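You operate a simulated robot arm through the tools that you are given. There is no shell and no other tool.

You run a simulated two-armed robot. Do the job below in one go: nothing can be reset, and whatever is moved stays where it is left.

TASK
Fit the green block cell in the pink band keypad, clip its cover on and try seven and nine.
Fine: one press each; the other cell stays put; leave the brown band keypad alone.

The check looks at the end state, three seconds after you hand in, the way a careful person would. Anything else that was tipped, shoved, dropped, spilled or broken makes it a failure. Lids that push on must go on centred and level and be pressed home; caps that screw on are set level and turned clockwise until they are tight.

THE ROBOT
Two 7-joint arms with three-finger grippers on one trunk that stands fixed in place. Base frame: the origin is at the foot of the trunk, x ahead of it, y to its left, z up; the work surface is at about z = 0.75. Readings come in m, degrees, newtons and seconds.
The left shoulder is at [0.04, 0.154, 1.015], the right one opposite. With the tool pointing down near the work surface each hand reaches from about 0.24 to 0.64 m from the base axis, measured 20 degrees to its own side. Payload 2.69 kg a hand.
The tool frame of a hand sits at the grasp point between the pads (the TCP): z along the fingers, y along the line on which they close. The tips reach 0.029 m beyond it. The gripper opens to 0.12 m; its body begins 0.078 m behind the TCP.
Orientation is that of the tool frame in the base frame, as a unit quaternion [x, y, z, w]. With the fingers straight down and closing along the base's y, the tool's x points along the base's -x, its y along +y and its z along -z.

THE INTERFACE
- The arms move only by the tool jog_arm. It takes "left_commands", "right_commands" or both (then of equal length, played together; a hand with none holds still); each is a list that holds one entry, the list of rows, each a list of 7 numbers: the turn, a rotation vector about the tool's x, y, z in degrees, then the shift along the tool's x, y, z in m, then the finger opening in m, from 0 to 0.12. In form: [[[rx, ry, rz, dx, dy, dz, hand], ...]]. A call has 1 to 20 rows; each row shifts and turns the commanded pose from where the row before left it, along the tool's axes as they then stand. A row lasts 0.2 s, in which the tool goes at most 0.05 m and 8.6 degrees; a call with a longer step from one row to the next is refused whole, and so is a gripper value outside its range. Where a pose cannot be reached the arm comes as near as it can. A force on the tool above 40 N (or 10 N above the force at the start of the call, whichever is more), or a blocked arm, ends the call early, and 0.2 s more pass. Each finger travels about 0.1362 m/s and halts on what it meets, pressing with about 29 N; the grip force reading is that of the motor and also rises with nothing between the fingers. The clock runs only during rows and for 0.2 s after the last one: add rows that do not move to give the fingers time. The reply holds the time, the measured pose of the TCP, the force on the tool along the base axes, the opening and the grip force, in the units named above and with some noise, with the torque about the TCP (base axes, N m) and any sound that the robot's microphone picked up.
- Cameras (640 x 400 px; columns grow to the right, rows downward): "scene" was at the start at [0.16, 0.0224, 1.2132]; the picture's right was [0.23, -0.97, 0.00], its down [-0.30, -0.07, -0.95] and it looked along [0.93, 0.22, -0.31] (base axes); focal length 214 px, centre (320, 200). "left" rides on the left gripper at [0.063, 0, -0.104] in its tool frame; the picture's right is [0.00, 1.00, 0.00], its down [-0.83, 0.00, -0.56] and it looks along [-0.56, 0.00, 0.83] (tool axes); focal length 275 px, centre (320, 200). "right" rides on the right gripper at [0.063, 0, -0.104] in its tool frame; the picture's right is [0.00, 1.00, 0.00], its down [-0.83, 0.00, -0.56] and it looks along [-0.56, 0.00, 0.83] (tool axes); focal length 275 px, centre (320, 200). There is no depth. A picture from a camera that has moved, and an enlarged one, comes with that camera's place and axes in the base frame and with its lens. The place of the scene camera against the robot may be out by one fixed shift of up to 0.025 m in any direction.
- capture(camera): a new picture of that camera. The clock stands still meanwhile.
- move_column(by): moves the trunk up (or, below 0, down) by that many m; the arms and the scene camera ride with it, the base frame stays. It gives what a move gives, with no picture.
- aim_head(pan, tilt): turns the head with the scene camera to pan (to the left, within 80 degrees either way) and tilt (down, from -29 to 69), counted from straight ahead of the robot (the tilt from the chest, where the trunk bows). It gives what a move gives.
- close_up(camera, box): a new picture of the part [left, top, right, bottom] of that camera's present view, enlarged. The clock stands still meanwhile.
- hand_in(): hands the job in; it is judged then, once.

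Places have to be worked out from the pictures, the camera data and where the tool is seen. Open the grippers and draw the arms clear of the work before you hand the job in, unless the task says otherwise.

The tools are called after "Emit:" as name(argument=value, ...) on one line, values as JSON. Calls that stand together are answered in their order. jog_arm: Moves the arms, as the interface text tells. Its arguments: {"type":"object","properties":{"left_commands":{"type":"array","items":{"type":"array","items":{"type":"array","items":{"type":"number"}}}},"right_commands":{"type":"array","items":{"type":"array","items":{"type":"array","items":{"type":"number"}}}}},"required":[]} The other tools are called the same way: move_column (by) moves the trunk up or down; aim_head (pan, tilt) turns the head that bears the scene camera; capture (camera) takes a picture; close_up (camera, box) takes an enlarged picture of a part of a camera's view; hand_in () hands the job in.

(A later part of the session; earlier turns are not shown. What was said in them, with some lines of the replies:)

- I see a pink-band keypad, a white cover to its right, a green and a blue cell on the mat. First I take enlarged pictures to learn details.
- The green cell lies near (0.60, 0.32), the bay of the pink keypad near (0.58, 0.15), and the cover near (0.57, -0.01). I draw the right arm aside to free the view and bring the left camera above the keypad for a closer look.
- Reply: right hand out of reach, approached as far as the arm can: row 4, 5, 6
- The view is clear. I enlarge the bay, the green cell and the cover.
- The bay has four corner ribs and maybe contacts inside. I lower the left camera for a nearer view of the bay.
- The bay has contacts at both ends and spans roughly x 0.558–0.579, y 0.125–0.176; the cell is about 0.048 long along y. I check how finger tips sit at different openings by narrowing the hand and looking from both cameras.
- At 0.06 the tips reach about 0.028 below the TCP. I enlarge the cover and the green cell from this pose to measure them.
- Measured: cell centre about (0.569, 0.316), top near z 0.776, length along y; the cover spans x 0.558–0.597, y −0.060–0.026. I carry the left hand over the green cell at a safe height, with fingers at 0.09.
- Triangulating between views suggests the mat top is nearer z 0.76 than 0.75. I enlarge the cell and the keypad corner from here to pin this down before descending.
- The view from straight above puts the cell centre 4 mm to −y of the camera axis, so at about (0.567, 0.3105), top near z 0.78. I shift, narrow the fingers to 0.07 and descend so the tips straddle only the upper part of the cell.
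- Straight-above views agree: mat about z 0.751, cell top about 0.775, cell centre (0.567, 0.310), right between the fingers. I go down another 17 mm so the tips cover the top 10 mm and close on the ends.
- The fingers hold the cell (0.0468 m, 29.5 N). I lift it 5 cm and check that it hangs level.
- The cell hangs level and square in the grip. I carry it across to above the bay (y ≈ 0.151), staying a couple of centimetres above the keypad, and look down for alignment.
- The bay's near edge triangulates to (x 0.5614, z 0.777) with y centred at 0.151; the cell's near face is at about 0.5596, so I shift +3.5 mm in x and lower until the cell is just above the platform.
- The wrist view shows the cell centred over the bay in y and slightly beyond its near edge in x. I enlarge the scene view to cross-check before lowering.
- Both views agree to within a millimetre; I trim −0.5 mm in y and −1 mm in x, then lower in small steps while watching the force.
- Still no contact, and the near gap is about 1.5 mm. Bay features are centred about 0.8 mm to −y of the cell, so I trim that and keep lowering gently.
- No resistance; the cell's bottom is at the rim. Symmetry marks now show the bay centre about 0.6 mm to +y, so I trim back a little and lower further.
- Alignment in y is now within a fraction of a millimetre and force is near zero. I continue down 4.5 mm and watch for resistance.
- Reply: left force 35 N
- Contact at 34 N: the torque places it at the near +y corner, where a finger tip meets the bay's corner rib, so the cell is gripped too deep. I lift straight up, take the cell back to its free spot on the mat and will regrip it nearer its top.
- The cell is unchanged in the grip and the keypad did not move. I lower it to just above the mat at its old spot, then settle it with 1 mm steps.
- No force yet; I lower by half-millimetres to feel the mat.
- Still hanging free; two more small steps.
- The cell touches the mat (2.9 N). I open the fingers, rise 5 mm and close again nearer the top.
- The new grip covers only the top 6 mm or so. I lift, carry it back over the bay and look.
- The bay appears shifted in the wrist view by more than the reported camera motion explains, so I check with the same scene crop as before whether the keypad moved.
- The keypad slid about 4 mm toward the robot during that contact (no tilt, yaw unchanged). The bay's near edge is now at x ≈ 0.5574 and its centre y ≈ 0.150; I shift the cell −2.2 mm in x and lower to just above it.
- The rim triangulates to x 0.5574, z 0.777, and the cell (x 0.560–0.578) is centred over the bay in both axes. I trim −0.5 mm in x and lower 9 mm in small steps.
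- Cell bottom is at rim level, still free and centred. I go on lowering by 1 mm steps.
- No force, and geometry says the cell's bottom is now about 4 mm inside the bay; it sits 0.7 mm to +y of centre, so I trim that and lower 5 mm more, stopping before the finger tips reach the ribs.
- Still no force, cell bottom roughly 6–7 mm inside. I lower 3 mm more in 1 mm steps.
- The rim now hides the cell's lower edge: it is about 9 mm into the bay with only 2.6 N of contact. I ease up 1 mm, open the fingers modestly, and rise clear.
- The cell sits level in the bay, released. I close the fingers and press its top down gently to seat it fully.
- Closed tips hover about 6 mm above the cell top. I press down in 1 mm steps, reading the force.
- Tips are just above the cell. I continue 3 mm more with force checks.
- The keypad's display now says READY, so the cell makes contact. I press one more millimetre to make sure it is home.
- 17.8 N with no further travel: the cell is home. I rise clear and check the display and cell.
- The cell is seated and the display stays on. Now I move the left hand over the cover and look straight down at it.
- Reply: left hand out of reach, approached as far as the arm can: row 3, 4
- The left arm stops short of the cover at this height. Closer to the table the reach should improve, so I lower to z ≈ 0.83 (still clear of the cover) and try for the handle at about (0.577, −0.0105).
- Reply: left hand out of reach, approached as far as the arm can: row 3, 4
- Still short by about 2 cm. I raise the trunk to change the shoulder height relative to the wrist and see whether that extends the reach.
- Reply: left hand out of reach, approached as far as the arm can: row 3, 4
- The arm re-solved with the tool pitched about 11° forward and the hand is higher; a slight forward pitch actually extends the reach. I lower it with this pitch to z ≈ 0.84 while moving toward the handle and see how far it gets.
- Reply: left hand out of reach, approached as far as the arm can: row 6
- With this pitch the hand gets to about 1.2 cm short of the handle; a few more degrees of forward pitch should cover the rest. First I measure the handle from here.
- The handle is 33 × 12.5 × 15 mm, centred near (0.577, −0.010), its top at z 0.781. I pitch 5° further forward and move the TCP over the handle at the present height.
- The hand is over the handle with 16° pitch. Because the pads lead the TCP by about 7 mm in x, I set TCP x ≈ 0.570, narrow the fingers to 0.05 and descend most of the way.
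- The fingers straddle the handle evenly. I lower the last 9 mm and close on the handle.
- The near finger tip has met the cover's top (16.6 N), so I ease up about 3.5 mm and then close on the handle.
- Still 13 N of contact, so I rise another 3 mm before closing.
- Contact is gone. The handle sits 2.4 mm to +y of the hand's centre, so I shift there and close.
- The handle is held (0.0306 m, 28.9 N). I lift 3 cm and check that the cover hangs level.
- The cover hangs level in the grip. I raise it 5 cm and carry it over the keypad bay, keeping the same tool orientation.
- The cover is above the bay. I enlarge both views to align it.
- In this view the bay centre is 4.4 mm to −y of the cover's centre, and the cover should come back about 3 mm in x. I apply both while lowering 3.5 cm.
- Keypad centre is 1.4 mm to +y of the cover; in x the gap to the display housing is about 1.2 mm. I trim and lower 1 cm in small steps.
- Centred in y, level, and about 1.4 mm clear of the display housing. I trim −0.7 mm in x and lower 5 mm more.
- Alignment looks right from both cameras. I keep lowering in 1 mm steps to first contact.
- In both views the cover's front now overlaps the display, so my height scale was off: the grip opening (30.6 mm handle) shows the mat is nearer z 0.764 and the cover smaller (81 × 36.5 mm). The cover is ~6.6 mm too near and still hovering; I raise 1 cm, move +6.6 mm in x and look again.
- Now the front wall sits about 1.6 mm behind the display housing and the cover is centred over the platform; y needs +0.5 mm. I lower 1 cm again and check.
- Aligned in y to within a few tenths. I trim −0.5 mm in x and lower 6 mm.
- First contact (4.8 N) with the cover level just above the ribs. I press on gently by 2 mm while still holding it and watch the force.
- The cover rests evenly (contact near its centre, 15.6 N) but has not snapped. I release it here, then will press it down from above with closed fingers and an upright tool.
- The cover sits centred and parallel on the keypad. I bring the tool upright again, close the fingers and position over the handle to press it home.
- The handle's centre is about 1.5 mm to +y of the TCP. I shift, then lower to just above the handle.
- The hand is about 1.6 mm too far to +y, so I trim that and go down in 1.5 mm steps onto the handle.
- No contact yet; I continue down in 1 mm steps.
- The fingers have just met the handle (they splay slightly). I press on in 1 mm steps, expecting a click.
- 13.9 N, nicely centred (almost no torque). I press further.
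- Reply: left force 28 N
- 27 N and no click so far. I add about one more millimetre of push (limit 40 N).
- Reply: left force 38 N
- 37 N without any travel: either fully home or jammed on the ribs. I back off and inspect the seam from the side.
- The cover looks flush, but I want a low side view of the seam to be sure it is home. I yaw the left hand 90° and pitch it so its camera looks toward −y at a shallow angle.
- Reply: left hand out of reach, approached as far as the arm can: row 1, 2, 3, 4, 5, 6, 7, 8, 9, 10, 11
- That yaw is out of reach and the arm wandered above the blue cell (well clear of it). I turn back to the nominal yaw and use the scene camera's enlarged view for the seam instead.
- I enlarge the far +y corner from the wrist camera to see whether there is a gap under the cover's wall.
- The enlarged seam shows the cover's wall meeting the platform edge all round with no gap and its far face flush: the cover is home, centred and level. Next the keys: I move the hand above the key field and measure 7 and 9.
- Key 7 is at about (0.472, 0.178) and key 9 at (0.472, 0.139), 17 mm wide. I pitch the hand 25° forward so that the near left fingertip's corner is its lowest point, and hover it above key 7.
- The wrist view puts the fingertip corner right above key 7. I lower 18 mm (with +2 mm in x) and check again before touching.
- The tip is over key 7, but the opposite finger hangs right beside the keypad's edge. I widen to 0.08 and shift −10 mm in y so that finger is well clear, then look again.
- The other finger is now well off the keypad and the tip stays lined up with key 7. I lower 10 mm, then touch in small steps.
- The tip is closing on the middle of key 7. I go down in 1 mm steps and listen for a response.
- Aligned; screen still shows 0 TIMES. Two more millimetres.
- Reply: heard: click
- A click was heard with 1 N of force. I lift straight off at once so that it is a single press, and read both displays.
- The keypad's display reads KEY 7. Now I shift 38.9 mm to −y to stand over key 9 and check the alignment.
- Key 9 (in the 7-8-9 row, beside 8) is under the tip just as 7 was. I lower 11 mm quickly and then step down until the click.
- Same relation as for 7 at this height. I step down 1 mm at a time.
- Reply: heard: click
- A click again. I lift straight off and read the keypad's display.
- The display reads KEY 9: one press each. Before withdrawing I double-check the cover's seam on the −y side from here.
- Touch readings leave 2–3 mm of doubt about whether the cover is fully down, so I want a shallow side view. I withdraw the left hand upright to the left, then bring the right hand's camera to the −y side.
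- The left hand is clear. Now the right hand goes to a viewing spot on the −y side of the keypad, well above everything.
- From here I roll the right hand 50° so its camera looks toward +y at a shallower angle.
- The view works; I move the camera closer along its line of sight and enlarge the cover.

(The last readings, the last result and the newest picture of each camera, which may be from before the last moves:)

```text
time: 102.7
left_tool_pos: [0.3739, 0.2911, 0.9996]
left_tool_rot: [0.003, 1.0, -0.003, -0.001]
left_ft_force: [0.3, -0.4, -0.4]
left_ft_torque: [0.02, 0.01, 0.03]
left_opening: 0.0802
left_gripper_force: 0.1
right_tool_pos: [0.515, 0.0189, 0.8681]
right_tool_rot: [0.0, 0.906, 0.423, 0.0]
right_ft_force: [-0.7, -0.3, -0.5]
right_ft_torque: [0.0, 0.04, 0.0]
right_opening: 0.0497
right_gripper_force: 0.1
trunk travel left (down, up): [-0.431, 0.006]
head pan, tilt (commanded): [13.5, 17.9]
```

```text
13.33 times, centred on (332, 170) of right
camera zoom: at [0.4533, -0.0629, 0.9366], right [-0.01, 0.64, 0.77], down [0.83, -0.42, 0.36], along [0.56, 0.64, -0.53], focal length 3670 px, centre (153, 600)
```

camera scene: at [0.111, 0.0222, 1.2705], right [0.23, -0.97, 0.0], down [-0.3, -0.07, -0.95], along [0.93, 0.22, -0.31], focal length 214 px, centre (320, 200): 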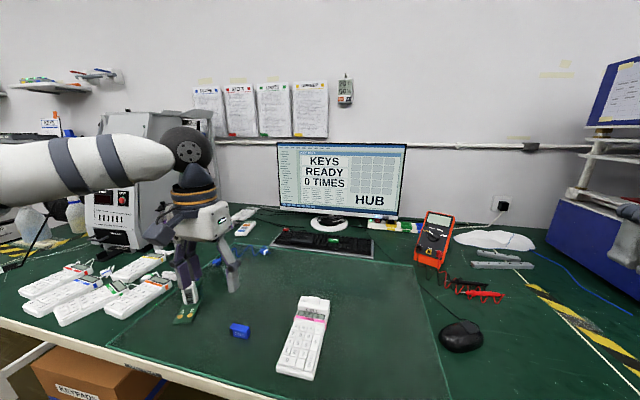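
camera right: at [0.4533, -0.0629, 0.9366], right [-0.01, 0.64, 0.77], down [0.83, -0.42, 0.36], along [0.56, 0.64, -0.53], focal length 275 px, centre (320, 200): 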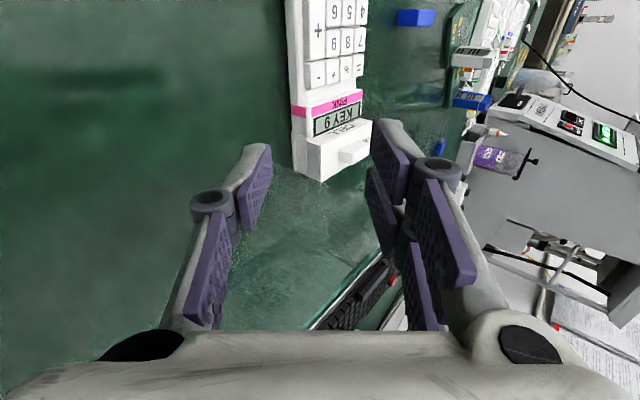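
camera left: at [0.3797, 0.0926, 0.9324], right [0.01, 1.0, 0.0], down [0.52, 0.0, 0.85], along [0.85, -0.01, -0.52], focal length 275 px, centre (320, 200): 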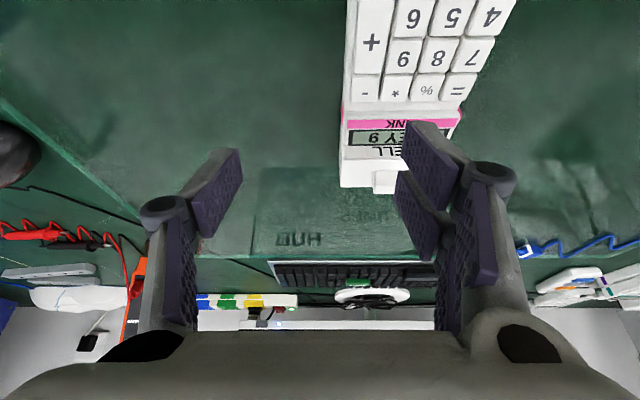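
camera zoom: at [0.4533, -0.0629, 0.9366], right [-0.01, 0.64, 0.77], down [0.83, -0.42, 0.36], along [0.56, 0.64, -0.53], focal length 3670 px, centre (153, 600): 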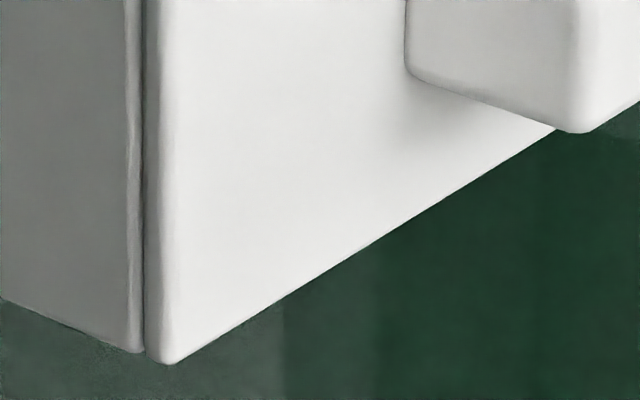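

The side view shows the cover's wall meeting the keypad body with no gap at all, flush at both ends: it is home. I back the right hand out the way it came and turn it upright.

Emit:
jog_arm(right_commands=[[[0, 0, 0, 0.0114, 0.0048, -0.0416, 0.08], [0, 0, 0, 0.0114, 0.0048, -0.0416, 0.12], [0, 0, 0, 0.008, 0.0035, -0.028, 0.12], [8.33, 0, 0, 0, 0, 0, 0.12], [8.33, 0, 0, 0, 0, 0, 0.12], [8.33, 0, 0, 0, 0, 0, 0.12], [8.33, 0, 0, 0, 0, 0, 0.12], [8.33, 0, 0, 0, 0, 0, 0.12], [8.33, 0, 0, 0, 0, 0, 0.12], [0, 0, 0, 0.0189, -0.0286, -0.0231, 0.12], [0, 0, 0, 0.0189, -0.0286, -0.0231, 0.12], [0, 0, 0, 0.0189, -0.0286, -0.0231, 0.12], [0, 0, 0, 0.0189, -0.0286, -0.0231, 0.12], [0, 0, 0, 0.0189, -0.0286, -0.0231, 0.12], [0, 0, 0, 0, 0, 0, 0.12]]], left_commands=[[[0, 0, 0, 0, 0, 0, 0.12], [0, 0, 0, 0, 0, 0, 0.12], [0, 0, 0, 0, 0, 0, 0.12], [0, 0, 0, 0, 0, 0, 0.12], [0, 0, 0, 0, 0, 0, 0.12], [0, 0, 0, 0, 0, 0, 0.12], [0, 0, 0, 0, 0, 0, 0.12], [0, 0, 0, 0, 0, 0, 0.12], [0, 0, 0, 0, 0, 0, 0.12], [0, 0, 0, 0, 0, 0, 0.12], [0, 0, 0, 0, 0, -0.02, 0.12], [0, 0, 0, 0, 0, -0.02, 0.12], [0, 0, 0, 0, 0, -0.02, 0.12], [0, 0, 0, 0, 0, -0.01, 0.12], [0, 0, 0, 0, 0, 0, 0.12]]])

Emit:
capture(camera="scene")

Emit:
close_up(camera="scene", box=[200, 270, 400, 390])

Emit:
capture(camera="left")

```text
time: 105.9
left_tool_pos: [0.376, 0.2948, 1.0703]
left_tool_rot: [0.003, 1.0, -0.003, -0.003]
left_ft_force: [-0.2, -0.3, 0.2]
left_ft_torque: [-0.02, 0.0, 0.01]
left_opening: 0.1201
left_gripper_force: 0.1
right_tool_pos: [0.3872, -0.204, 1.066]
right_tool_rot: [0.0, 1.0, -0.002, -0.001]
right_ft_force: [0.5, 1.0, 0.9]
right_ft_torque: [-0.02, -0.01, -0.02]
right_opening: 0.1201
right_gripper_force: 0.1
trunk travel left (down, up): [-0.431, 0.006]
head pan, tilt (commanded): [13.5, 17.9]
```

```text
taken
camera scene: at [0.1112, 0.0237, 1.2704], right [0.23, -0.97, 0.0], down [-0.3, -0.07, -0.95], along [0.93, 0.22, -0.31], focal length 214 px, centre (320, 200)
```

scene: 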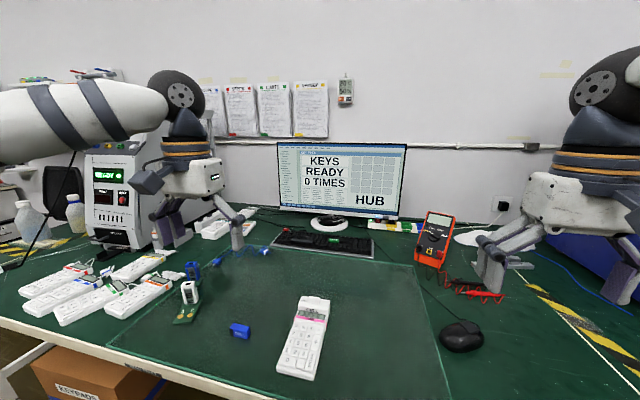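

```text
3.20 times, centred on (300, 330) of scene
camera zoom: at [0.1112, 0.0237, 1.2704], right [0.23, -0.97, 0.0], down [-0.3, -0.07, -0.95], along [0.93, 0.22, -0.31], focal length 686 px, centre (384, -216)
```

zoom: 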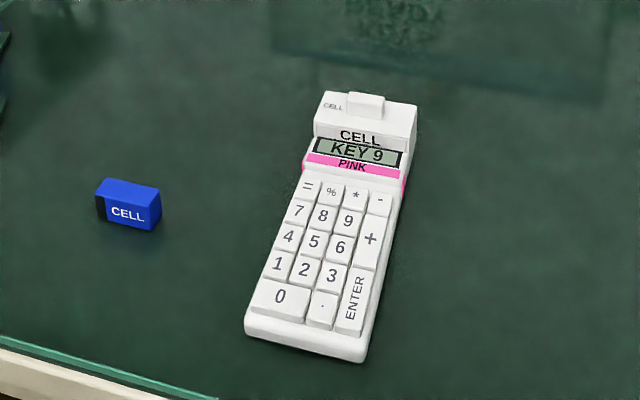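

```text
taken
camera left: at [0.3146, 0.2957, 1.1756], right [0.01, 1.0, -0.01], down [0.83, -0.01, 0.55], along [0.55, -0.01, -0.83], focal length 275 px, centre (320, 200)
```

left: 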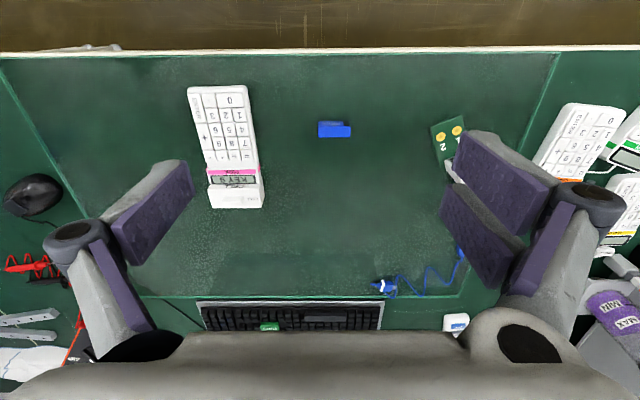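

The display reads KEY 9, the cover sits flush, the blue cell and the other keypads are untouched, and both hands are open and clear of the work. I hand the job in.

Emit:
hand_in()

```text
The job is handed in.
```

The job is handed in: the green cell is in the pink band keypad, the cover is on, and keys seven and nine were each pressed once.

- **Cell:** it went into the bay and was pressed home, and the keypad's display came on reading READY.
- **Cover:** I pressed it down with about 37 N. I heard no click, but close-up views from both sides show it level and centred, with no gap along the seam.
- **Keys:** each press clicked once, and the keypad's own display read KEY 7 and then KEY 9. The wall monitor marked HUB still says 0 TIMES. I took the keypad's display as the confirmation.
- **Keypad position:** the pink keypad slid a few millimetres toward the robot while I was seating the cell. I left it there.

I didn't touch the blue cell, the brown band keypad or anything else on the bench. Both hands are open and clear of the work.
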